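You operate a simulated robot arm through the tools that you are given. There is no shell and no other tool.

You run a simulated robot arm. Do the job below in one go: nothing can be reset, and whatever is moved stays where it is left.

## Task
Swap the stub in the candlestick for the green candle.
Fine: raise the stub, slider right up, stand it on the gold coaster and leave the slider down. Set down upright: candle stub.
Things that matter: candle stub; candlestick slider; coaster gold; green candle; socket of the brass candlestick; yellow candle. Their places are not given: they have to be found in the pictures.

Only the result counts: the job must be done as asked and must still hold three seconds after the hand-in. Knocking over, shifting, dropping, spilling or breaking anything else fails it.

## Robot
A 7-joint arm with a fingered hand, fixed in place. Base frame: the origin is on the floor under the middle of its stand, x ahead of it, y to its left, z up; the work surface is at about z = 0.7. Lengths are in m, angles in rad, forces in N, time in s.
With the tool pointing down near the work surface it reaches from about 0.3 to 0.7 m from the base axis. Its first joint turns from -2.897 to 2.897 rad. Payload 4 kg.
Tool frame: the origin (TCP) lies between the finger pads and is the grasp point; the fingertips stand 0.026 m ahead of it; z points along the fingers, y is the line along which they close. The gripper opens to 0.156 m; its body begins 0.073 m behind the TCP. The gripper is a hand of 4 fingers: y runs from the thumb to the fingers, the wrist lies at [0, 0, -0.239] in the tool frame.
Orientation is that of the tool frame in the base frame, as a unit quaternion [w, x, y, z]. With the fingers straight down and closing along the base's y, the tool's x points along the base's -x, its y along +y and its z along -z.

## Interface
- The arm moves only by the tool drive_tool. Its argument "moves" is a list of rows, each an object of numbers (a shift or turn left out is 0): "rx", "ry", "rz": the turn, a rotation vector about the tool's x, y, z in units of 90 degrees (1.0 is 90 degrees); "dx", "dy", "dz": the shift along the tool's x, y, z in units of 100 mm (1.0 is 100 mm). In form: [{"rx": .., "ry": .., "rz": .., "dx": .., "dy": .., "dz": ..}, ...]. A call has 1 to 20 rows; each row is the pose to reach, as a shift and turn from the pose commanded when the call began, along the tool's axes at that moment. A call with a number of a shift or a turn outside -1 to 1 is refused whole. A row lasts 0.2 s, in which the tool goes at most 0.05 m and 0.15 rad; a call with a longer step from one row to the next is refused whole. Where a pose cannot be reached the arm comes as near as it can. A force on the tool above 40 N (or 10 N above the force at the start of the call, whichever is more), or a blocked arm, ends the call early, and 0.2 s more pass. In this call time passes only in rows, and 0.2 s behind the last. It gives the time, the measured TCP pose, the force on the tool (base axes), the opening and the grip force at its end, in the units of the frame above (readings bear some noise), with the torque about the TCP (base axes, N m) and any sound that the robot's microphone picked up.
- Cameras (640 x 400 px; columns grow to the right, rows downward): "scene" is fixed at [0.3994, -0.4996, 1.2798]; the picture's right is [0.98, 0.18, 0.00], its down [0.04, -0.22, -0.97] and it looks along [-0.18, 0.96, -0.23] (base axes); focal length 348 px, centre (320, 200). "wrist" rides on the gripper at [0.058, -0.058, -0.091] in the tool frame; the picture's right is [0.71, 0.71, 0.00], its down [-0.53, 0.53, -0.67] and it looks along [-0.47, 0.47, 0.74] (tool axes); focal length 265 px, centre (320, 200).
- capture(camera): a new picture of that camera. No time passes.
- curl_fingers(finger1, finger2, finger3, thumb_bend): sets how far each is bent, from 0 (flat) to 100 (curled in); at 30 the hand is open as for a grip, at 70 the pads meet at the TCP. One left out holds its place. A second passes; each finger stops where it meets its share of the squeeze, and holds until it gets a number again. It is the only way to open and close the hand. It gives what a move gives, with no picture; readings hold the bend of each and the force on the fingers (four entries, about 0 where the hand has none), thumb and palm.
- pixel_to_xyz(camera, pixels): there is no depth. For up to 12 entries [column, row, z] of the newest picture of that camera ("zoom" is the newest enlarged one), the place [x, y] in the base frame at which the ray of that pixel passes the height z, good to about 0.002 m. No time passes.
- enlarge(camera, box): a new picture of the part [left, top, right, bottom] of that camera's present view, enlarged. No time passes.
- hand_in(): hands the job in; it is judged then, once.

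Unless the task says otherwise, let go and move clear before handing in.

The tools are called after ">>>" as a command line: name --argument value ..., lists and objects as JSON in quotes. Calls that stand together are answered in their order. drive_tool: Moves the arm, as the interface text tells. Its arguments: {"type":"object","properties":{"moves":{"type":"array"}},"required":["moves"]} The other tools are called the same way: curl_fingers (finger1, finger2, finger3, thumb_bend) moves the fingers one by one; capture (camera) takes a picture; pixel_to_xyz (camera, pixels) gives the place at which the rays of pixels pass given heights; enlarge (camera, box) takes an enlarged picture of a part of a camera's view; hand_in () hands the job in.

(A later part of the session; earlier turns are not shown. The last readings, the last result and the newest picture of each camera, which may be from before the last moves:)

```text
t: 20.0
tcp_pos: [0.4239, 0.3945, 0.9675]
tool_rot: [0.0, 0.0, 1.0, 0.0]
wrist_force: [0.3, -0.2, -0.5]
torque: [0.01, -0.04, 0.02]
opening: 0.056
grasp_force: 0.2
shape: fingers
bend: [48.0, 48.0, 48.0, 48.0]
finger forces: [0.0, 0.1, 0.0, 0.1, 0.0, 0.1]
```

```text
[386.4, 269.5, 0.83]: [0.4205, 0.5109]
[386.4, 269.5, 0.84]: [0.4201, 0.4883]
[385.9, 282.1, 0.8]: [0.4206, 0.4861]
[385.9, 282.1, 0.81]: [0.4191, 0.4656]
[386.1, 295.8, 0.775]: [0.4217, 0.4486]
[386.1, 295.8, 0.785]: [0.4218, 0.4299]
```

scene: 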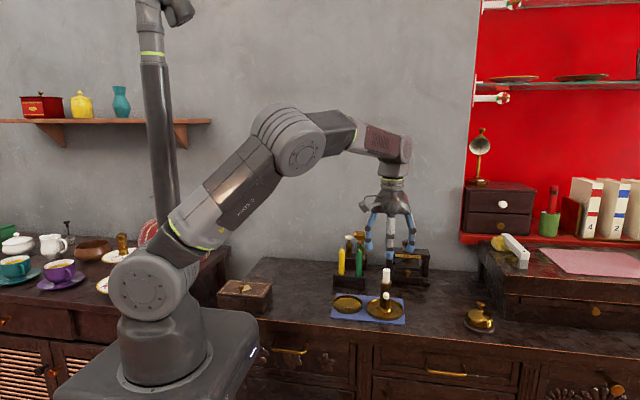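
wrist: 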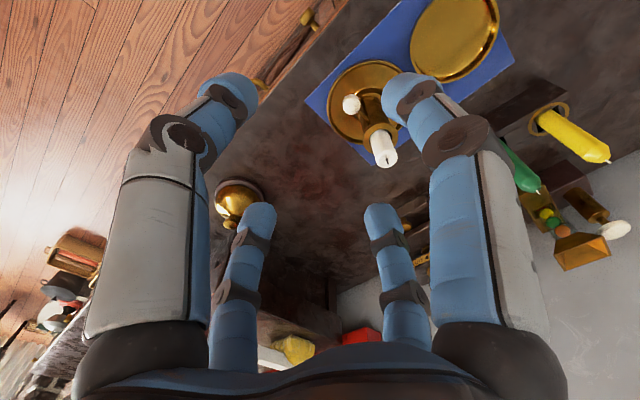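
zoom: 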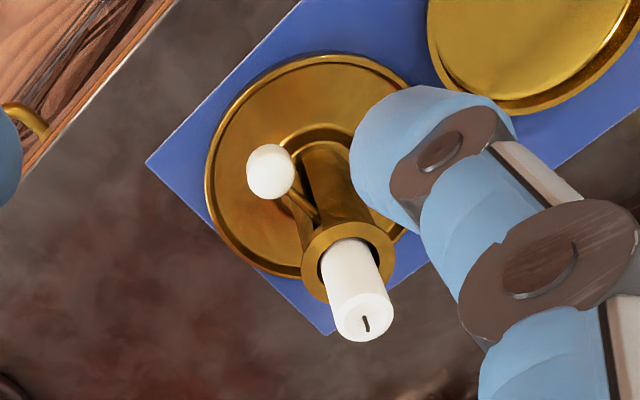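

The stub's axis comes out at about (0.421, 0.483), top near 0.840, rim at 0.801, and the knob at (0.423, 0.440, 0.780). I'll move over it, stopping above to check the alignment.

>>> drive_tool --moves '[{"dx": 0.01, "dy": 0.3}, {"dx": 0.02, "dy": 0.6}, {"dx": 0.031, "dy": 0.89}, {"dx": 0.031, "dy": 0.89, "dz": 0.3}, {"dx": 0.031, "dy": 0.89, "dz": 0.6}]'

>>> capture --camera "wrist"

>>> enlarge --camera "scene" --box '[350, 215, 420, 325]'

```text
t: 21.2
tcp_pos: [0.4212, 0.4869, 0.906]
tool_rot: [0.0, 0.0, 1.0, 0.001]
wrist_force: [0.4, -0.4, 0.3]
torque: [0.01, -0.05, -0.01]
opening: 0.0561
grasp_force: 0.0
shape: fingers
bend: [48.0, 48.0, 48.0, 48.0]
finger forces: [0.1, 0.0, 0.0, 0.0, 0.1, 0.0]
```

```text
taken
```

wrist: 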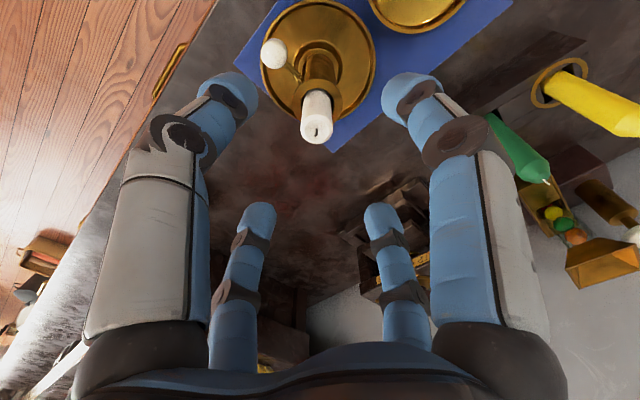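

```text
3.64 times, centred on (385, 270) of scene
```

zoom: 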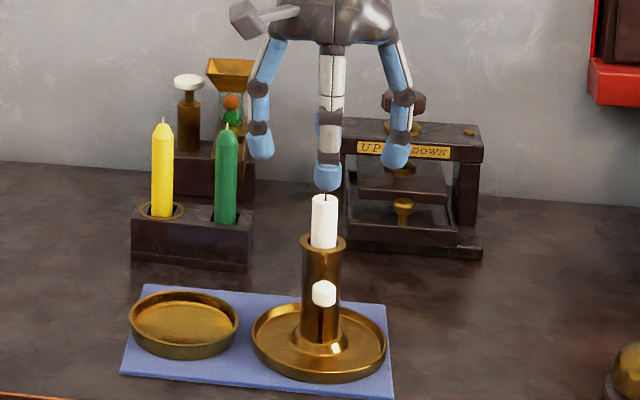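

The stub's top is at wrist (318,132), close to where the tool axis should pass at that height (320,132). I'll enlarge to check before going down.

>>> enlarge --camera "wrist" --box '[260, 60, 380, 160]'

>>> pixel_to_xyz --camera "wrist" --pixels '[[317.5, 134, 0.835], [317.5, 134, 0.84], [318.5, 99, 0.8], [318.5, 99, 0.805], [274, 54, 0.78]]'

```text
4.00 times, centred on (320, 110) of wrist
```

zoom: 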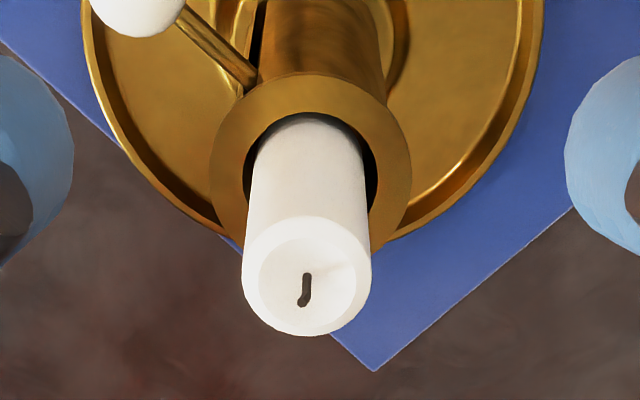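

```text
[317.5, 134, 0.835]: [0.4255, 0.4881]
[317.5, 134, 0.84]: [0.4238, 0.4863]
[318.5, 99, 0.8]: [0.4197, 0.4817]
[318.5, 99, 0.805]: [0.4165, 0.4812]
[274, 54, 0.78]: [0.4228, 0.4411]
```

The stub's top centre is at zoom (307,275) and the rim centre about (311,165). I'll convert those.

>>> pixel_to_xyz --camera "zoom" --pixels '[[307, 275, 0.835], [307, 275, 0.84], [243, 275, 0.838], [371, 275, 0.838], [311, 165, 0.801], [210, 165, 0.801], [412, 165, 0.801]]'

```text
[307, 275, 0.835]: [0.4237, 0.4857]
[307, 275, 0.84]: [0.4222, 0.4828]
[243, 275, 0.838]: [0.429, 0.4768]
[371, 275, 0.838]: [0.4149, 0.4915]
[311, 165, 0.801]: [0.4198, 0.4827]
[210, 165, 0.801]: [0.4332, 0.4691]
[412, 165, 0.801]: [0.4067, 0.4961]
```

The stub centre is about (0.422, 0.484) at its top and is 20 mm across. I'll take a small step down to get a second pose reading before the final approach.

>>> drive_tool --moves '[{"dz": 0.1}]'

>>> drive_tool --moves '[{"dz": 0.1}]'

>>> enlarge --camera "wrist" --box '[260, 90, 380, 190]'

```text
t: 21.6
tcp_pos: [0.4206, 0.4856, 0.8948]
tool_rot: [0.0, 0.001, 1.0, 0.0]
wrist_force: [0.1, 1.2, -0.4]
torque: [-0.02, -0.02, 0.01]
opening: 0.0567
grasp_force: 0.1
shape: fingers
bend: [48.0, 48.0, 48.0, 48.0]
finger forces: [0.0, 0.0, 0.0, 0.0, 0.1, 0.1]
```

```text
t: 22.0
tcp_pos: [0.4201, 0.4835, 0.886]
tool_rot: [-0.001, 0.0, 1.0, 0.0]
wrist_force: [0.5, 0.5, -0.2]
torque: [0.02, -0.02, 0.02]
opening: 0.0563
grasp_force: 0.1
shape: fingers
bend: [48.0, 48.0, 48.0, 48.0]
finger forces: [0.0, 0.1, 0.0, 0.0, 0.0, 0.0]
```

```text
4.00 times, centred on (320, 140) of wrist
```

zoom: 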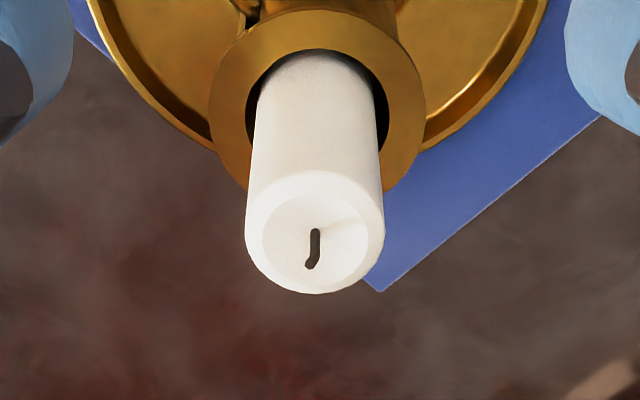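

The axis matches within 2 mm (stub top at zoom (314,232) against an expected ~(320,226)). I'll correct 1.5 mm in x and descend 50 mm to grip height, keeping the fingertips just above the rim.

>>> drive_tool --moves '[{"dx": -0.015, "dz": 0.15}, {"dx": -0.015, "dz": 0.3}, {"dx": -0.015, "dz": 0.42}, {"dx": -0.015, "dz": 0.5}]'

>>> enlarge --camera "scene" --box '[350, 235, 420, 305]'

>>> capture --camera "wrist"

```text
t: 23.0
tcp_pos: [0.4207, 0.4815, 0.8376]
tool_rot: [0.0, -0.001, 1.0, 0.001]
wrist_force: [0.0, -0.9, -0.5]
torque: [-0.04, 0.03, -0.05]
opening: 0.0565
grasp_force: 0.1
shape: fingers
bend: [48.0, 48.0, 48.0, 48.0]
finger forces: [0.0, 0.0, 0.0, 0.0, 0.0, 0.0]
```

```text
5.71 times, centred on (385, 270) of scene
```

zoom: 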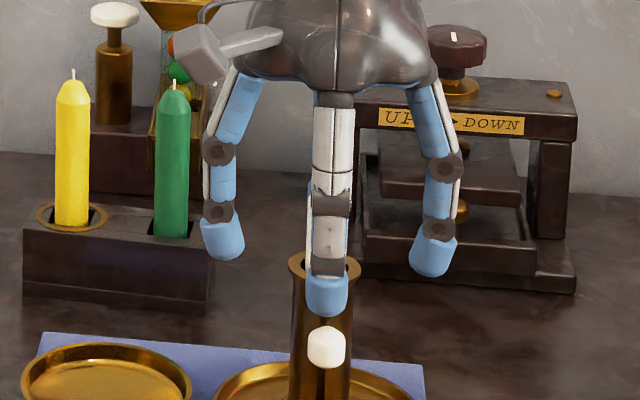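

```text
taken
```

wrist: 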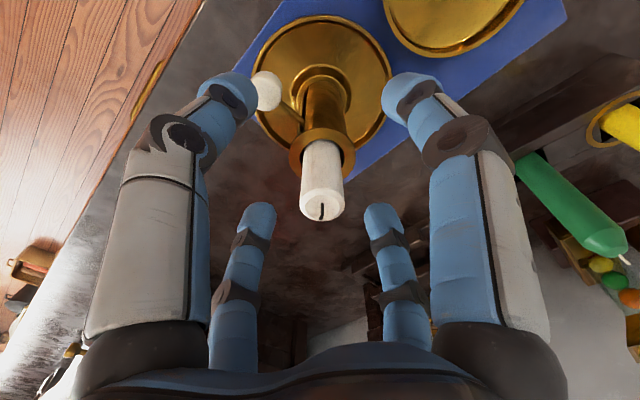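

The stub's top sits at wrist (321,202), level with the grasp point and centred. I'll go 4 mm lower and close all four fingers evenly.

>>> drive_tool --moves '[{"dz": 0.04}]'

>>> curl_fingers --finger1 60 --finger2 60 --finger3 60 --thumb_bend 60

>>> enlarge --camera "scene" --box '[350, 235, 420, 305]'

>>> capture --camera "wrist"

```text
t: 23.4
tcp_pos: [0.4208, 0.4821, 0.834]
tool_rot: [0.0, 0.0, 1.0, 0.0]
wrist_force: [0.3, -0.3, -0.1]
torque: [-0.01, -0.01, 0.03]
opening: 0.0564
grasp_force: 0.0
shape: fingers
bend: [48.0, 48.0, 48.0, 48.0]
finger forces: [0.1, 0.0, 0.1, 0.0, 0.0, 0.1]
```

```text
t: 24.4
tcp_pos: [0.4212, 0.4822, 0.8329]
tool_rot: [0.0, 0.0, 1.0, 0.0]
wrist_force: [-0.4, -0.7, 0.7]
torque: [0.04, 0.01, -0.01]
opening: 0.0234
grasp_force: 0.0
shape: fingers
bend: [60.0, 60.0, 60.0, 60.0]
finger forces: [0.1, 0.1, 0.0, 0.0, 0.1, 0.0]
```

```text
5.71 times, centred on (385, 270) of scene
```

zoom: 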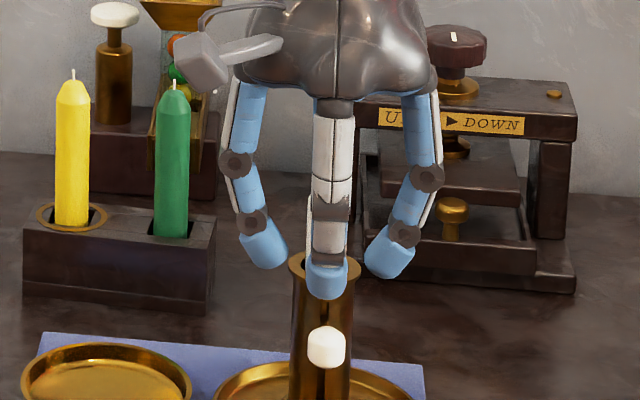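

```text
taken
```

wrist: 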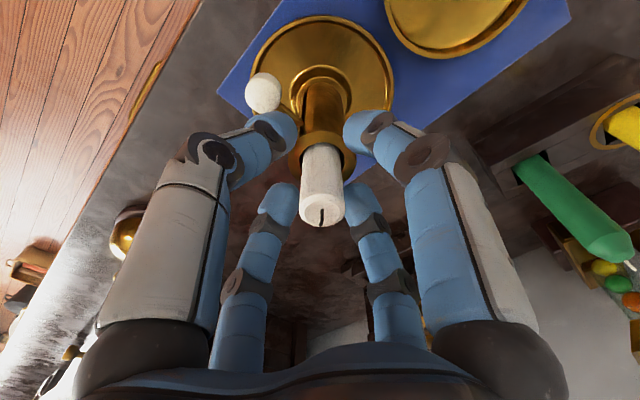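

The fingers are evenly around the stub and no force is felt. I'll close to grip.

>>> curl_fingers --finger1 70 --finger2 70 --finger3 70 --thumb_bend 70

>>> enlarge --camera "scene" --box '[350, 235, 420, 305]'

>>> capture --camera "wrist"

```text
t: 25.4
tcp_pos: [0.4208, 0.4822, 0.833]
tool_rot: [0.0, 0.0, 1.0, 0.0]
wrist_force: [-0.8, -0.9, -0.4]
torque: [-0.02, -0.02, 0.06]
opening: 0.0076
grasp_force: 8.8
shape: fingers
bend: [66.0, 65.0, 66.0, 67.0]
finger forces: [3.9, 4.6, 4.1, 0.0, 5.3, 0.0]
```

```text
5.71 times, centred on (385, 270) of scene
```

zoom: 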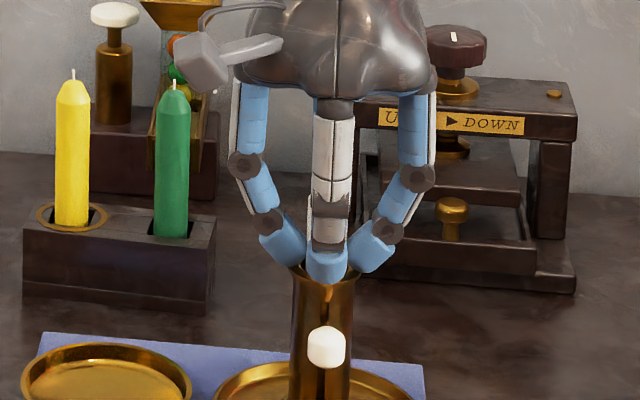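

```text
taken
```

wrist: 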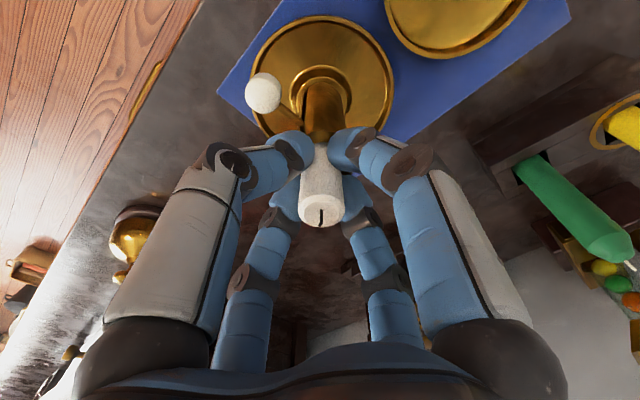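

All four fingers hold the stub with 4–5 N each, well balanced. I'll lift straight up slowly.

>>> drive_tool --moves '[{"dz": -0.04}, {"dz": -0.09}, {"dz": -0.15}, {"dz": -0.22}]'

>>> enlarge --camera "scene" --box '[340, 235, 430, 325]'

```text
t: 26.4
tcp_pos: [0.4218, 0.4832, 0.8547]
tool_rot: [0.001, 0.001, 1.0, -0.001]
wrist_force: [0.0, 0.5, 0.6]
torque: [-0.01, -0.01, 0.0]
opening: 0.0075
grasp_force: 9.2
shape: fingers
bend: [66.0, 65.0, 66.0, 67.0]
finger forces: [4.0, 4.6, 4.0, 0.1, 5.4, 0.0]
```

```text
4.44 times, centred on (385, 280) of scene
```

zoom: 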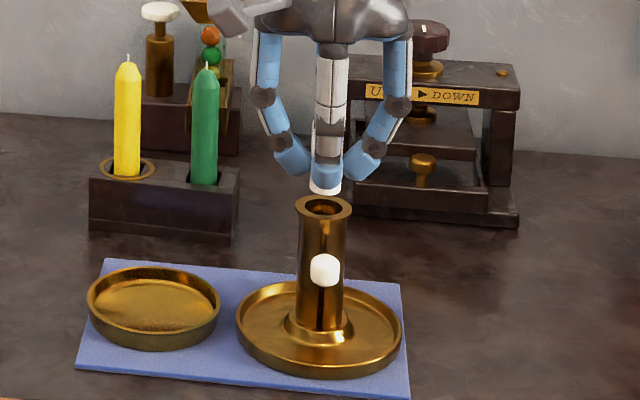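

The stub is out of the tube, its bottom edge at zoom (325,192) and upright in the grip. I'll raise it a little more and carry it toward the coaster.

>>> drive_tool --moves '[{"dz": -0.15}, {"dz": -0.3}, {"dx": 0.2, "dz": -0.3}, {"dx": 0.45, "dz": -0.3}, {"dx": 0.7, "dz": -0.3}, {"dx": 0.9, "dy": 0.03, "dz": -0.3}]'

>>> drive_tool --moves '[{"dx": 0.15}, {"dx": 0.268}]'

>>> capture --camera "wrist"

>>> enlarge --camera "scene" --box '[310, 235, 420, 325]'

```text
t: 27.8
tcp_pos: [0.3312, 0.4841, 0.887]
tool_rot: [0.0, 0.0, 1.0, 0.001]
wrist_force: [0.2, -0.3, 0.4]
torque: [0.0, -0.03, -0.01]
opening: 0.0073
grasp_force: 9.0
shape: fingers
bend: [66.0, 65.0, 66.0, 67.0]
finger forces: [4.0, 4.6, 4.1, 0.0, 5.4, 0.1]
```

```text
t: 28.4
tcp_pos: [0.3059, 0.4857, 0.887]
tool_rot: [-0.001, 0.0, 1.0, -0.001]
wrist_force: [-0.1, -1.2, 0.4]
torque: [-0.01, -0.04, 0.06]
opening: 0.0071
grasp_force: 8.9
shape: fingers
bend: [66.0, 65.0, 66.0, 67.0]
finger forces: [4.0, 4.6, 4.2, 0.0, 5.4, 0.1]
```

```text
taken
```

wrist: 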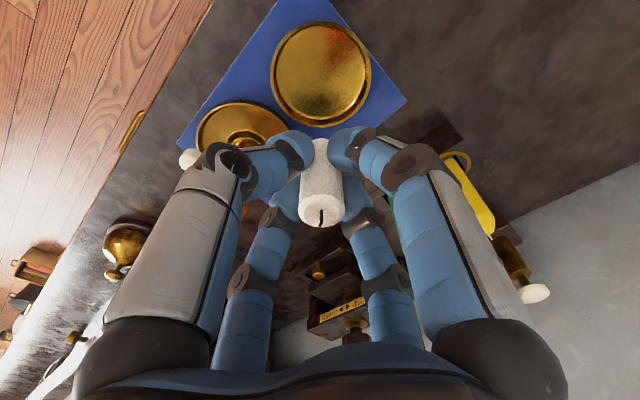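

```text
4.44 times, centred on (365, 280) of scene
```

zoom: 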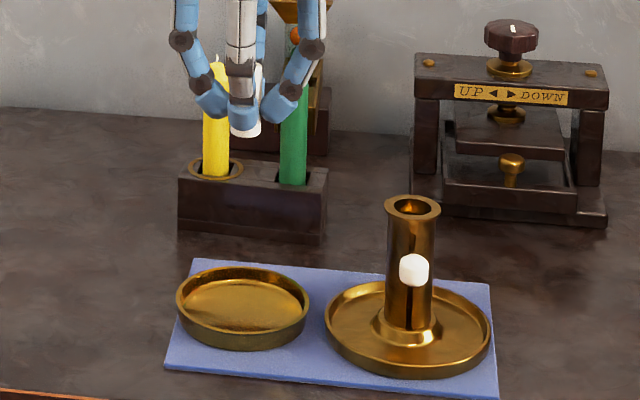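

The coaster's centre at wrist (320,75) lies right under the tool axis. I'll zoom on the held stub to check that it hangs straight.

>>> enlarge --camera "scene" --box '[330, 225, 370, 275]'

>>> enlarge --camera "wrist" --box '[260, 110, 380, 240]'

```text
8.00 times, centred on (350, 250) of scene
```

zoom: 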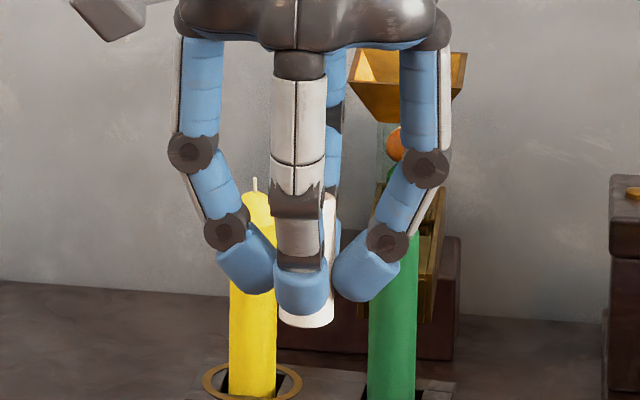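

```text
3.08 times, centred on (320, 175) of wrist
```

zoom: 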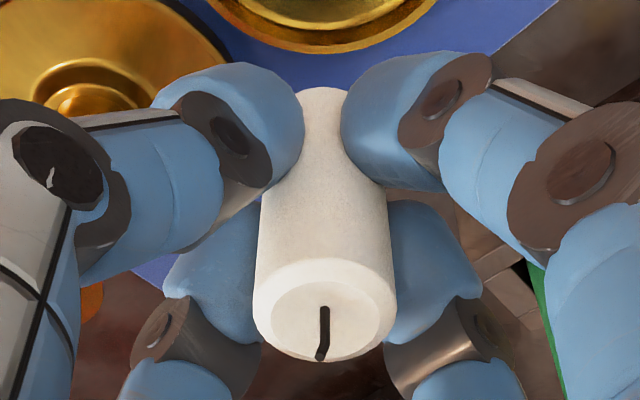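

The stub hangs vertical (its right edge is straight at zoom col 335) with its bottom at zoom row 325. I'll work out the bottom's height and start down.

>>> pixel_to_xyz --camera "scene" --pixels '[[348.1, 265.6, 0.84], [348.1, 265.6, 0.85], [348, 249, 0.89], [348, 249, 0.9]]'

>>> drive_tool --moves '[{"dx": 0.01, "dz": 0.2}, {"dx": 0.01, "dz": 0.4}, {"dx": 0.01, "dz": 0.6}, {"dx": 0.01, "dz": 0.8}, {"dx": 0.01, "dz": 1.0}]'

>>> enlarge --camera "scene" --box '[310, 245, 420, 325]'

>>> capture --camera "wrist"

```text
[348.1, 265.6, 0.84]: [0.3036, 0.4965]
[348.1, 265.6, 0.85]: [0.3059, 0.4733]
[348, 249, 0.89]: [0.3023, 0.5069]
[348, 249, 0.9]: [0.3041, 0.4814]
```

```text
t: 29.6
tcp_pos: [0.3048, 0.4846, 0.7871]
tool_rot: [-0.001, -0.001, 1.0, 0.0]
wrist_force: [-0.3, 0.1, 0.2]
torque: [0.0, 0.0, 0.0]
opening: 0.0073
grasp_force: 9.2
shape: fingers
bend: [66.0, 65.0, 66.0, 67.0]
finger forces: [4.0, 4.5, 4.0, 0.0, 5.2, 0.0]
```

```text
5.00 times, centred on (365, 285) of scene
```

zoom: 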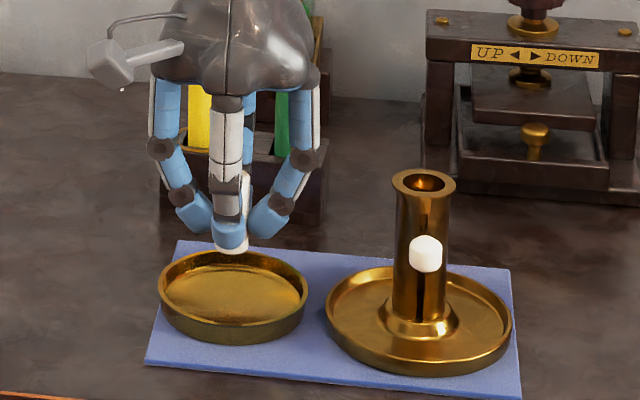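

```text
taken
```

wrist: 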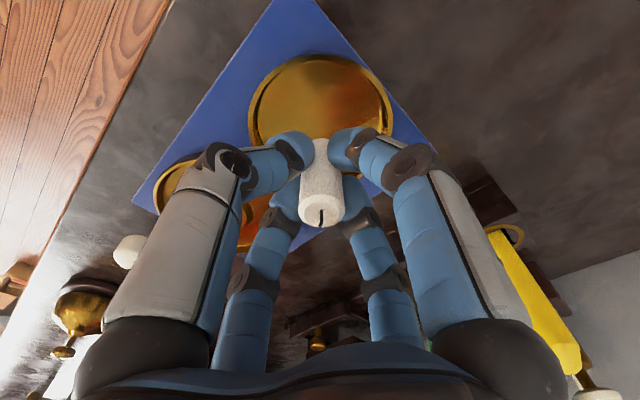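

The stub's bottom is about 38 mm below the grasp point, so it now sits near z 0.749 above the coaster floor (~0.71). I'll go down 26 mm, then feel for contact in small steps.

>>> drive_tool --moves '[{"dz": 0.09}, {"dz": 0.18}, {"dz": 0.26}]'

>>> drive_tool --moves '[{"dz": 0.02}, {"dz": 0.04}]'

>>> enlarge --camera "scene" --box '[320, 265, 380, 325]'

```text
t: 30.4
tcp_pos: [0.3048, 0.487, 0.7595]
tool_rot: [0.001, -0.001, 1.0, 0.001]
wrist_force: [0.2, 0.1, -0.2]
torque: [0.01, 0.01, 0.02]
opening: 0.0073
grasp_force: 8.7
shape: fingers
bend: [66.0, 65.0, 66.0, 67.0]
finger forces: [4.0, 4.6, 4.1, 0.0, 5.4, 0.0]
```

```text
t: 31.0
tcp_pos: [0.3046, 0.4863, 0.7551]
tool_rot: [0.001, 0.0, 1.0, 0.001]
wrist_force: [0.3, 0.9, -0.3]
torque: [-0.03, -0.02, 0.0]
opening: 0.0077
grasp_force: 9.1
shape: fingers
bend: [66.0, 65.0, 66.0, 67.0]
finger forces: [4.0, 4.5, 4.1, 0.1, 5.3, 0.0]
```

```text
6.67 times, centred on (350, 295) of scene
```

zoom: 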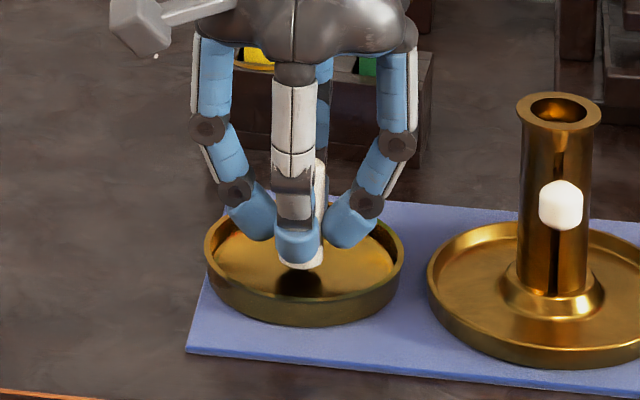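

There's still a small gap: a shadow shows below the stub at zoom (300,283) and no force is felt. I'll continue in 2 mm steps.

>>> drive_tool --moves '[{"dz": 0.02}, {"dz": 0.04}]'

>>> drive_tool --moves '[{"dz": 0.015}]'

>>> drive_tool --moves '[{"dz": 0.015}]'

>>> enlarge --camera "scene" --box '[320, 265, 380, 325]'

```text
t: 31.6
tcp_pos: [0.3048, 0.4859, 0.7524]
tool_rot: [-0.001, 0.0, 1.0, -0.001]
wrist_force: [-0.6, 0.4, 0.1]
torque: [-0.04, -0.04, 0.04]
opening: 0.0075
grasp_force: 8.9
shape: fingers
bend: [66.0, 65.0, 66.0, 67.0]
finger forces: [4.0, 4.6, 4.1, 0.1, 5.3, 0.0]
```

```text
t: 32.0
tcp_pos: [0.3047, 0.4865, 0.751]
tool_rot: [0.0, 0.0, 1.0, 0.0]
wrist_force: [0.1, -0.8, 0.1]
torque: [-0.03, -0.02, -0.01]
opening: 0.0074
grasp_force: 9.3
shape: fingers
bend: [66.0, 65.0, 66.0, 67.0]
finger forces: [3.9, 4.6, 4.1, 0.0, 5.3, 0.0]
```

```text
t: 32.4
tcp_pos: [0.3046, 0.486, 0.7497]
tool_rot: [0.001, 0.0, 1.0, 0.001]
wrist_force: [-0.9, -0.5, 4.7]
torque: [-0.03, 0.02, 0.01]
opening: 0.0074
grasp_force: 10.1
shape: fingers
bend: [66.0, 65.0, 66.0, 67.0]
finger forces: [4.4, 4.9, 4.3, 0.1, 6.0, 0.0]
```

```text
6.67 times, centred on (350, 295) of scene
```

zoom: 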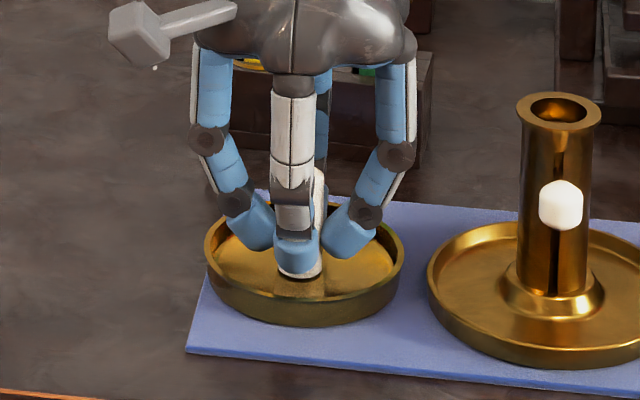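

Contact: +4.7 N upward at TCP z 0.7497, with the stub upright on the coaster floor. I'll open the fingers a little, evenly.

>>> drive_tool --moves '[{"dz": -0.006}]'

>>> curl_fingers --finger1 62 --finger2 62 --finger3 62 --thumb_bend 62

>>> capture --camera "wrist"

>>> enlarge --camera "scene" --box '[320, 265, 380, 325]'

```text
t: 32.8
tcp_pos: [0.3035, 0.4849, 0.7494]
tool_rot: [0.0, 0.0, 1.0, 0.001]
wrist_force: [0.0, 0.8, 3.3]
torque: [0.0, -0.02, 0.01]
opening: 0.0073
grasp_force: 9.7
shape: fingers
bend: [66.0, 65.0, 66.0, 67.0]
finger forces: [4.3, 5.5, 4.5, 0.0, 5.6, 0.0]
```

```text
t: 33.8
tcp_pos: [0.3038, 0.4862, 0.7492]
tool_rot: [0.0, 0.001, 1.0, 0.0]
wrist_force: [0.0, -1.1, 0.1]
torque: [-0.01, 0.02, -0.02]
opening: 0.017
grasp_force: 0.1
shape: fingers
bend: [62.0, 62.0, 62.0, 62.0]
finger forces: [0.0, 0.0, 0.1, 0.1, 0.1, 0.1]
```

```text
taken
```

wrist: 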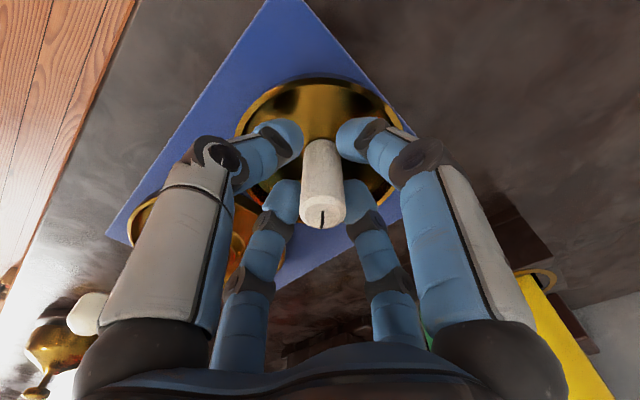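

```text
6.67 times, centred on (350, 295) of scene
```

zoom: 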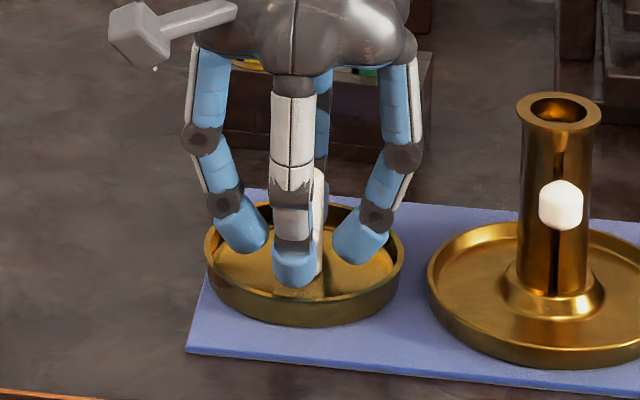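

The stub stands free on the coaster (wrist (322,190)), and the fingers are clear all round. I'll rise straight up.

>>> drive_tool --moves '[{"dz": -0.1}, {"dz": -0.25}, {"dz": -0.5}, {"dz": -0.8}, {"dz": -1.0}]'

>>> enlarge --camera "scene" --box '[310, 245, 420, 325]'

>>> capture --camera "wrist"

```text
t: 35.0
tcp_pos: [0.3059, 0.4849, 0.8509]
tool_rot: [0.0, 0.001, 1.0, 0.0]
wrist_force: [-1.2, 0.0, 0.3]
torque: [0.01, 0.02, 0.0]
opening: 0.0171
grasp_force: 0.1
shape: fingers
bend: [62.0, 62.0, 62.0, 62.0]
finger forces: [0.1, 0.0, 0.1, 0.1, 0.1, 0.0]
```

```text
5.00 times, centred on (365, 285) of scene
```

zoom: 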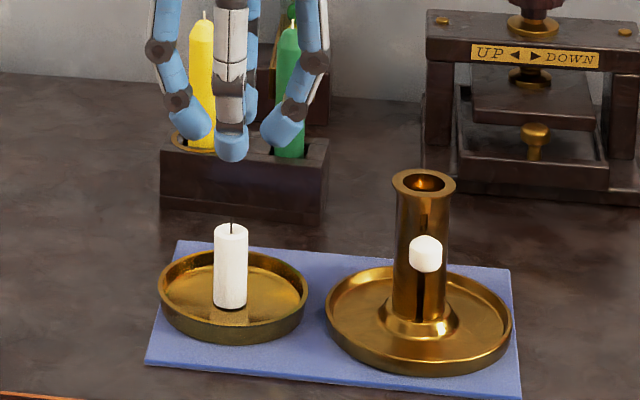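

```text
taken
```

wrist: 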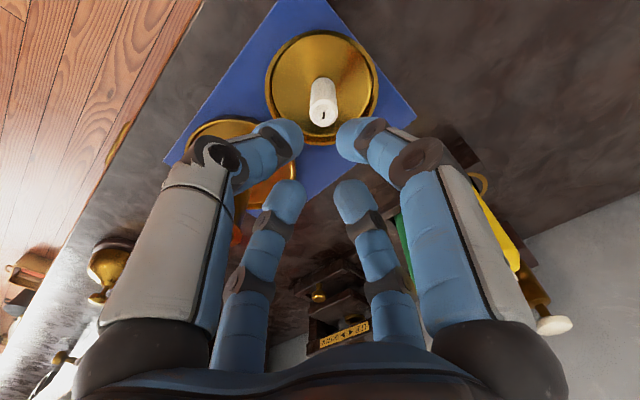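

The stub stands upright on the gold coaster and nothing else has moved. Before pushing the slider down, I'll repeat the same crop as at the start to measure how far the candlestick was shifted.

>>> enlarge --camera "scene" --box '[320, 280, 420, 330]'

>>> enlarge --camera "scene" --box '[360, 265, 410, 325]'

```text
6.40 times, centred on (370, 305) of scene
```

zoom: 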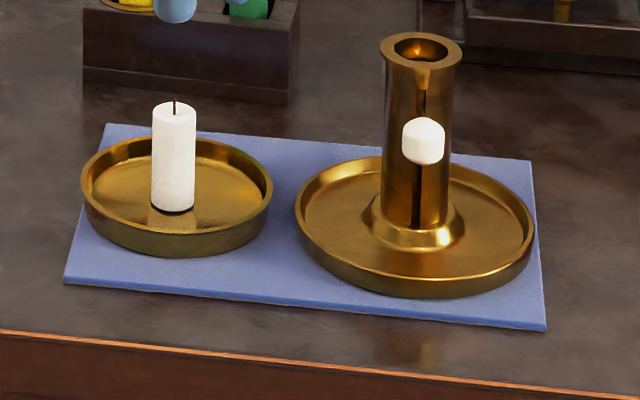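

```text
6.67 times, centred on (385, 295) of scene
```

zoom: 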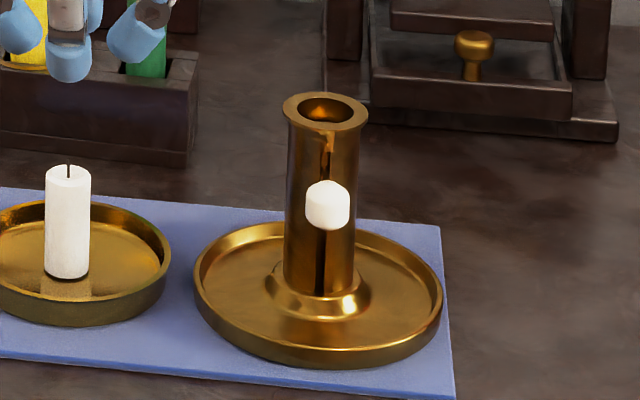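

In matching crops the dish and rim are about 11 px lower in the zoom (about 11 mm toward -y), so I'll nudge the candlestick back later. First I'll push the slider down with fingers 1 and 3 closed as a bar, tilting the hand as before.

>>> drive_tool --moves '[{"dz": -0.25}, {"dz": -0.5}]'

>>> curl_fingers --finger1 70 --finger2 0 --finger3 70 --thumb_bend 100

>>> drive_tool --moves '[{"dx": -0.2, "dy": -0.17, "rx": -0.08}, {"dx": -0.4, "dy": -0.34, "rx": -0.16}, {"dx": -0.6, "dy": -0.51, "rx": -0.24}, {"dx": -0.8, "dy": -0.68, "rx": -0.32}, {"dx": -1.0, "dy": -0.85, "rx": -0.4}]'

>>> drive_tool --moves '[{"dx": -0.08, "dy": -0.08, "dz": 0.3}, {"dx": -0.17, "dy": -0.165, "dz": 0.634}]'

>>> capture --camera "wrist"

>>> enlarge --camera "scene" --box '[340, 235, 430, 325]'

```text
t: 35.6
tcp_pos: [0.3051, 0.4849, 0.8991]
tool_rot: [0.0, 0.0, 1.0, -0.001]
wrist_force: [0.5, 0.0, -0.3]
torque: [-0.02, -0.02, -0.03]
opening: 0.017
grasp_force: 0.0
shape: fingers
bend: [62.0, 62.0, 62.0, 62.0]
finger forces: [0.1, 0.0, 0.0, 0.1, 0.0, 0.0]
```

```text
t: 36.6
tcp_pos: [0.3052, 0.485, 0.8982]
tool_rot: [-0.001, 0.0, 1.0, -0.001]
wrist_force: [-0.1, -0.2, 0.8]
torque: [0.01, 0.0, -0.02]
opening: 0.0386
grasp_force: 0.1
shape: fingers
bend: [70.0, 1.0, 70.0, 100.0]
finger forces: [0.0, 0.0, 0.0, 0.0, 0.0, 0.0]
```

```text
t: 37.8
tcp_pos: [0.4048, 0.4005, 0.8997]
tool_rot: [0.0, -0.001, 0.951, 0.31]
wrist_force: [-0.2, 0.4, -0.1]
torque: [-0.04, 0.02, 0.01]
opening: 0.0389
grasp_force: 0.2
shape: fingers
bend: [70.0, 0.0, 70.0, 100.0]
finger forces: [0.0, 0.0, 0.0, 0.0, 0.0, 0.1]
```

```text
t: 38.4
tcp_pos: [0.4234, 0.4249, 0.8373]
tool_rot: [-0.001, 0.0, 0.951, 0.309]
wrist_force: [-0.5, -0.3, -0.2]
torque: [-0.03, 0.0, 0.01]
opening: 0.039
grasp_force: 0.0
shape: fingers
bend: [70.0, 0.0, 70.0, 100.0]
finger forces: [0.0, 0.1, 0.1, 0.1, 0.0, 0.1]
```

```text
taken
```

wrist: 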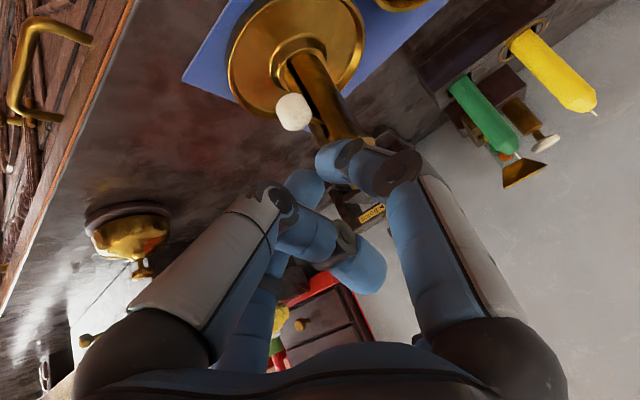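

```text
4.44 times, centred on (385, 280) of scene
```

zoom: 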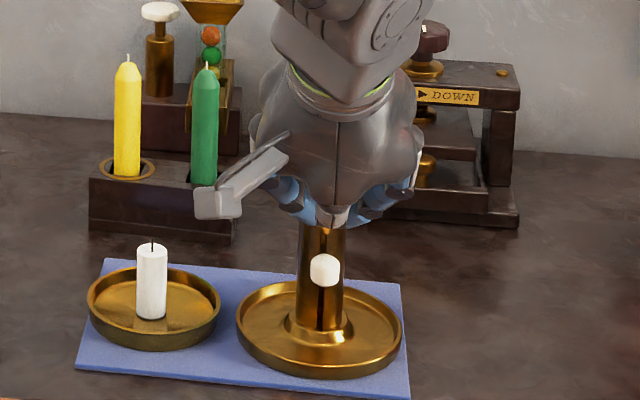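

The closed fingertips (near wrist (315,170)) are above and behind the knob at (294,112), in line with it in x. I'll descend vertically toward the knob's top.

>>> drive_tool --moves '[{"dy": -0.0588, "dz": 0.0809}, {"dy": -0.1059, "dz": 0.1456}]'

>>> capture --camera "wrist"

>>> enlarge --camera "scene" --box '[360, 255, 410, 315]'

```text
t: 39.0
tcp_pos: [0.4216, 0.4234, 0.8197]
tool_rot: [0.0, 0.001, 0.951, 0.31]
wrist_force: [-0.1, 0.0, 0.3]
torque: [0.04, 0.01, -0.01]
opening: 0.039
grasp_force: 0.0
shape: fingers
bend: [70.0, 0.0, 70.0, 100.0]
finger forces: [0.1, 0.0, 0.1, 0.0, 0.1, 0.1]
```

```text
taken
```

wrist: 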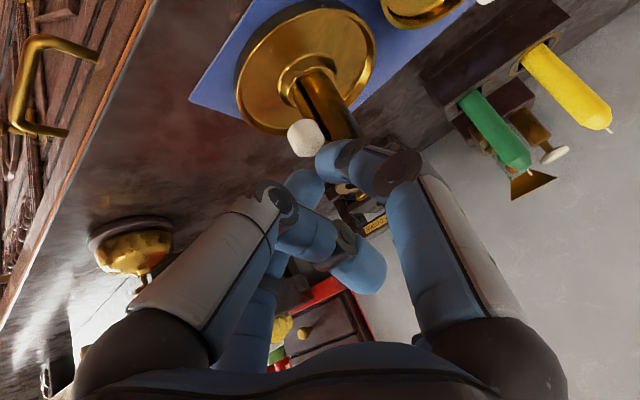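

```text
6.67 times, centred on (385, 285) of scene
```

zoom: 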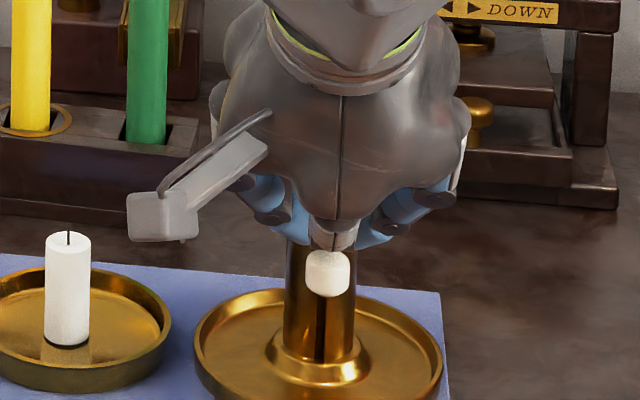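

No contact yet; the tips are just above the knob at wrist (307,138). I'll keep going down in small steps and watch for the upward force.

>>> drive_tool --moves '[{"dy": -0.0235, "dz": 0.0324}, {"dy": -0.047, "dz": 0.0647}]'

>>> drive_tool --moves '[{"dy": -0.0235, "dz": 0.0324}, {"dy": -0.047, "dz": 0.0647}]'

>>> capture --camera "wrist"

>>> enlarge --camera "scene" --box '[360, 255, 410, 315]'

```text
t: 39.6
tcp_pos: [0.4215, 0.4247, 0.8115]
tool_rot: [0.0, 0.001, 0.951, 0.308]
wrist_force: [0.2, 0.0, 0.5]
torque: [0.02, 0.0, -0.01]
opening: 0.0388
grasp_force: 0.8
shape: fingers
bend: [70.0, 0.0, 70.0, 100.0]
finger forces: [0.5, 0.0, 0.4, 0.0, 0.0, 0.0]
```

```text
t: 40.2
tcp_pos: [0.4221, 0.4243, 0.8026]
tool_rot: [0.001, -0.001, 0.951, 0.309]
wrist_force: [-0.4, -0.5, -0.4]
torque: [0.03, 0.01, -0.01]
opening: 0.0382
grasp_force: 0.1
shape: fingers
bend: [70.0, 0.0, 70.0, 100.0]
finger forces: [0.4, 0.0, 0.4, 0.0, 0.0, 0.0]
```

```text
taken
```

wrist: 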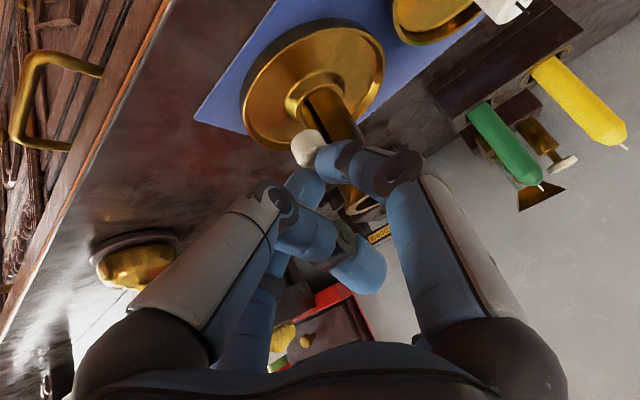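

```text
6.67 times, centred on (385, 285) of scene
```

zoom: 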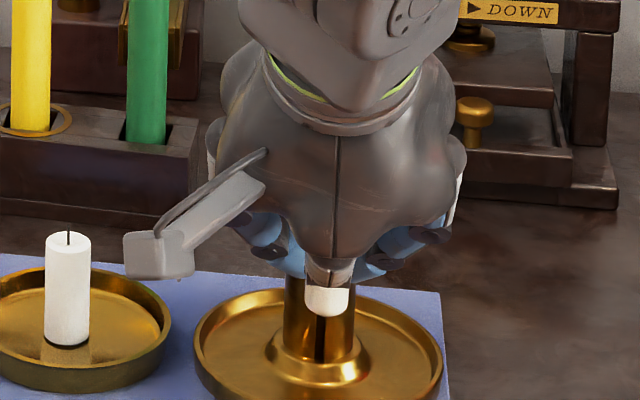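

The finger forces rise to 0.4 N and the knob is going down (its lower edge moved from zoom row 298 to 318). I'll continue pushing down.

>>> drive_tool --moves '[{"dy": -0.0235, "dz": 0.0324}, {"dy": -0.047, "dz": 0.0647}, {"dy": -0.0706, "dz": 0.0971}]'

>>> drive_tool --moves '[{"dy": -0.0235, "dz": 0.0324}, {"dy": -0.047, "dz": 0.0647}]'

>>> capture --camera "wrist"

>>> enlarge --camera "scene" --box '[360, 265, 410, 325]'

```text
t: 41.0
tcp_pos: [0.4219, 0.4231, 0.7902]
tool_rot: [0.0, 0.001, 0.951, 0.309]
wrist_force: [-0.7, 0.0, 0.6]
torque: [0.02, -0.01, -0.02]
opening: 0.0385
grasp_force: 0.7
shape: fingers
bend: [70.0, 0.0, 70.0, 100.0]
finger forces: [0.5, 0.1, 0.3, 0.0, 0.1, 0.1]
```

```text
t: 41.6
tcp_pos: [0.4206, 0.4242, 0.7845]
tool_rot: [0.0, 0.0, 0.951, 0.308]
wrist_force: [0.3, -0.5, 0.1]
torque: [0.01, 0.01, -0.01]
opening: 0.0386
grasp_force: 0.3
shape: fingers
bend: [70.0, 0.0, 70.0, 100.0]
finger forces: [0.4, 0.0, 0.6, 0.0, 0.1, 0.0]
```

```text
taken
```

wrist: 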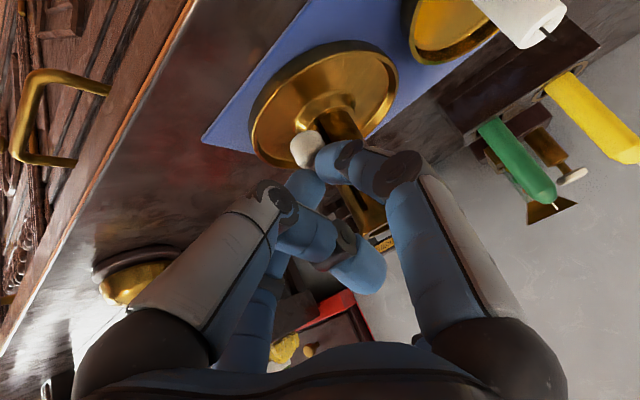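

```text
6.67 times, centred on (385, 295) of scene
```

zoom: 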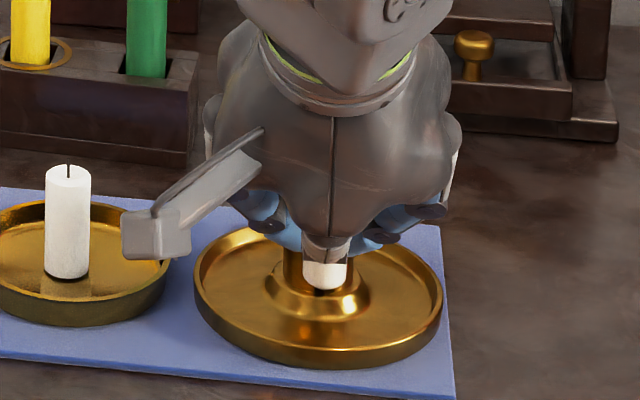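

The knob's lower edge is at zoom row 291; its lowest position should be near row 301 here, so about 5 mm remain. I'll continue until I feel the stop.

>>> drive_tool --moves '[{"dy": -0.0147, "dz": 0.0202}, {"dy": -0.0294, "dz": 0.0405}]'

>>> drive_tool --moves '[{"dy": -0.0118, "dz": 0.0162}]'

>>> drive_tool --moves '[{"dy": -0.0118, "dz": 0.0162}]'

>>> enlarge --camera "scene" --box '[360, 265, 410, 325]'

```text
t: 42.2
tcp_pos: [0.4207, 0.423, 0.7792]
tool_rot: [0.0, 0.001, 0.951, 0.309]
wrist_force: [0.6, -0.1, 0.5]
torque: [0.03, 0.0, -0.01]
opening: 0.0387
grasp_force: 0.1
shape: fingers
bend: [70.0, 0.0, 70.0, 100.0]
finger forces: [0.1, 0.0, 0.8, 0.1, 0.1, 0.0]
```

```text
t: 42.6
tcp_pos: [0.4207, 0.4233, 0.7764]
tool_rot: [0.001, -0.001, 0.951, 0.309]
wrist_force: [0.1, -0.1, 0.9]
torque: [0.02, 0.03, -0.02]
opening: 0.0387
grasp_force: 0.6
shape: fingers
bend: [70.0, 0.0, 70.0, 100.0]
finger forces: [0.0, 0.0, 1.0, 0.0, 0.0, 0.0]
```

```text
t: 43.0
tcp_pos: [0.4207, 0.4244, 0.7767]
tool_rot: [0.001, 0.0, 0.951, 0.31]
wrist_force: [-0.2, -0.5, 3.6]
torque: [0.02, -0.01, 0.01]
opening: 0.0388
grasp_force: 2.0
shape: fingers
bend: [70.0, 0.0, 71.0, 100.0]
finger forces: [1.0, 0.0, 3.5, 0.0, 0.1, 0.0]
```

```text
6.67 times, centred on (385, 295) of scene
```

zoom: 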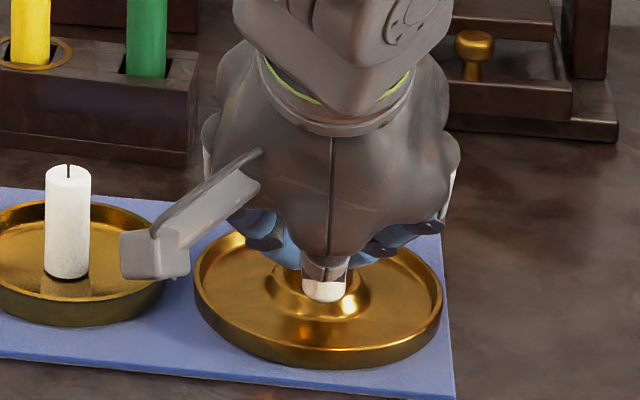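

The stop is felt (+3.6 N at TCP z 0.7765), and the knob is at its lowest position in the picture. I'll back off in front of the knob and lower slightly, ready to nudge the candlestick back the ~11 mm.

>>> drive_tool --moves '[{"dy": 0.088, "dz": -0.121}, {"dx": -0.01, "dy": -0.195, "dz": -0.327}, {"dx": -0.01, "dy": -0.389, "dz": -0.06}]'

>>> capture --camera "wrist"

>>> enlarge --camera "scene" --box '[360, 265, 410, 325]'

```text
t: 43.8
tcp_pos: [0.4213, 0.3894, 0.757]
tool_rot: [0.001, 0.0, 0.951, 0.309]
wrist_force: [0.2, 0.4, 0.1]
torque: [0.0, -0.03, -0.02]
opening: 0.039
grasp_force: 0.1
shape: fingers
bend: [70.0, 0.0, 70.0, 100.0]
finger forces: [0.1, 0.0, 0.1, 0.0, 0.0, 0.0]
```

```text
taken
```

wrist: 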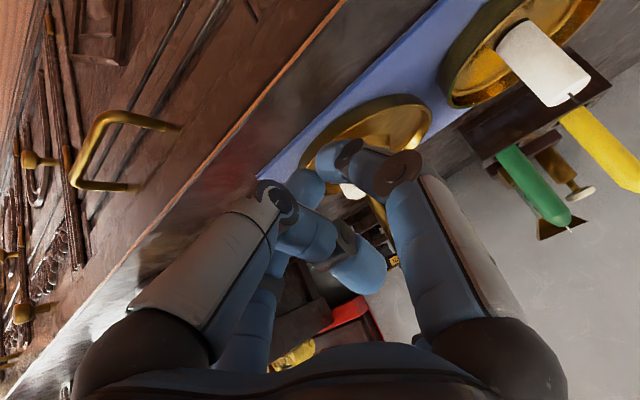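

```text
6.67 times, centred on (385, 295) of scene
```

zoom: 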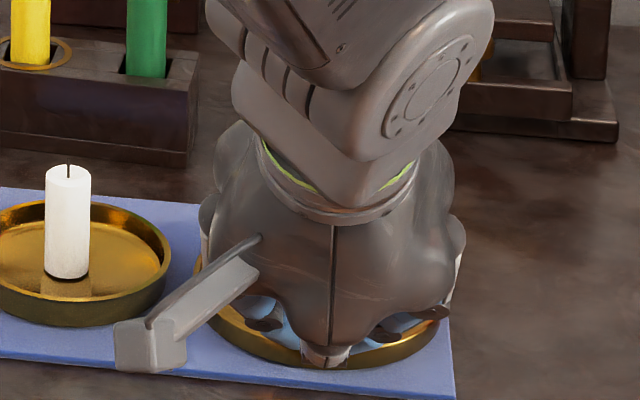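

The fingertips are in front of the knob at the right height with nothing touched. I'll move forward to contact and then nudge in small steps.

>>> drive_tool --moves '[{"dy": 0.065, "dz": 0.047}, {"dy": 0.129, "dz": 0.094}]'

>>> drive_tool --moves '[{"dy": 0.016, "dz": 0.0118}, {"dy": 0.032, "dz": 0.0235}]'

>>> capture --camera "wrist"

```text
t: 44.4
tcp_pos: [0.4209, 0.4052, 0.7563]
tool_rot: [0.0, 0.0, 0.951, 0.309]
wrist_force: [-0.1, -0.9, -0.4]
torque: [0.0, 0.0, -0.01]
opening: 0.0386
grasp_force: 0.0
shape: fingers
bend: [70.0, 0.0, 70.0, 100.0]
finger forces: [0.0, 0.0, 0.1, 0.0, 0.0, 0.0]
```

```text
t: 45.0
tcp_pos: [0.4214, 0.409, 0.7578]
tool_rot: [0.0, 0.001, 0.951, 0.309]
wrist_force: [-1.1, 0.0, -1.0]
torque: [0.03, 0.01, -0.01]
opening: 0.039
grasp_force: 0.0
shape: fingers
bend: [70.0, 0.0, 70.0, 100.0]
finger forces: [0.1, 0.0, 0.1, 0.0, 0.0, 0.0]
```

```text
taken
```

wrist: 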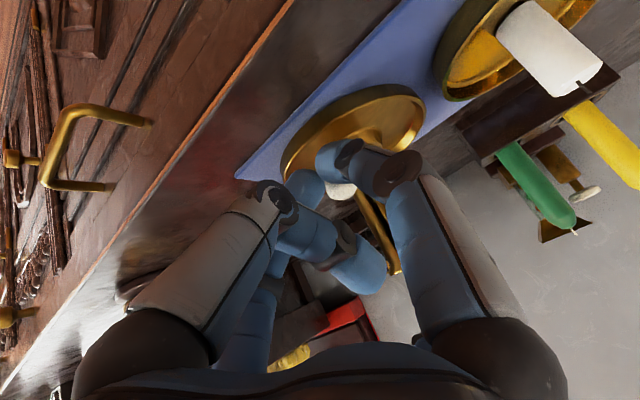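

No contact yet (knob just visible at wrist (342,190)). I'll continue forward in small steps.

>>> drive_tool --moves '[{"dy": 0.016, "dz": 0.0118}, {"dy": 0.032, "dz": 0.0235}]'

>>> drive_tool --moves '[{"dy": 0.016, "dz": 0.0118}]'

>>> enlarge --camera "scene" --box '[360, 265, 410, 325]'

>>> enlarge --camera "wrist" --box '[240, 70, 460, 280]'

```text
t: 45.6
tcp_pos: [0.4208, 0.4143, 0.7572]
tool_rot: [0.001, 0.0, 0.951, 0.309]
wrist_force: [0.0, 0.3, 0.6]
torque: [0.01, 0.04, 0.01]
opening: 0.0386
grasp_force: 0.5
shape: fingers
bend: [70.0, 0.0, 70.0, 100.0]
finger forces: [0.1, 0.0, 0.1, 0.0, 0.0, 0.1]
```

```text
t: 46.0
tcp_pos: [0.4213, 0.4149, 0.7564]
tool_rot: [0.0, -0.001, 0.951, 0.309]
wrist_force: [0.3, -1.1, -0.8]
torque: [-0.02, -0.02, -0.02]
opening: 0.039
grasp_force: 0.9
shape: fingers
bend: [70.0, 0.0, 70.0, 100.0]
finger forces: [0.0, 0.0, 1.0, 0.0, 0.0, 0.1]
```

```text
6.67 times, centred on (385, 295) of scene
```

zoom: 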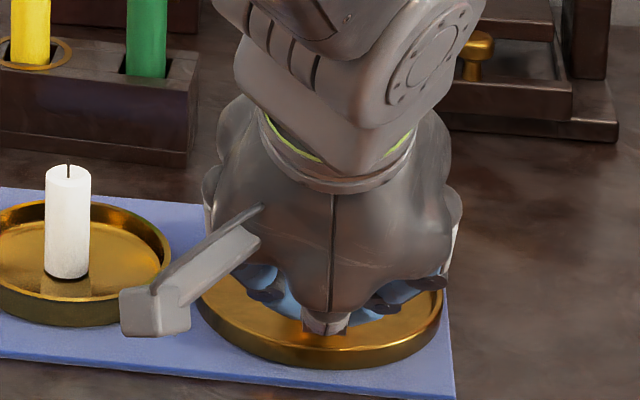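

```text
1.90 times, centred on (350, 175) of wrist
```

zoom: 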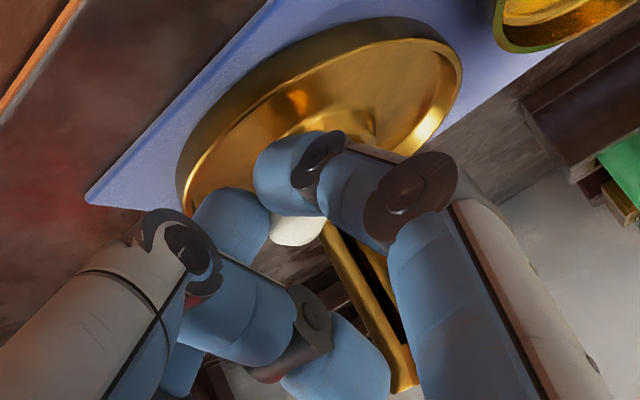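

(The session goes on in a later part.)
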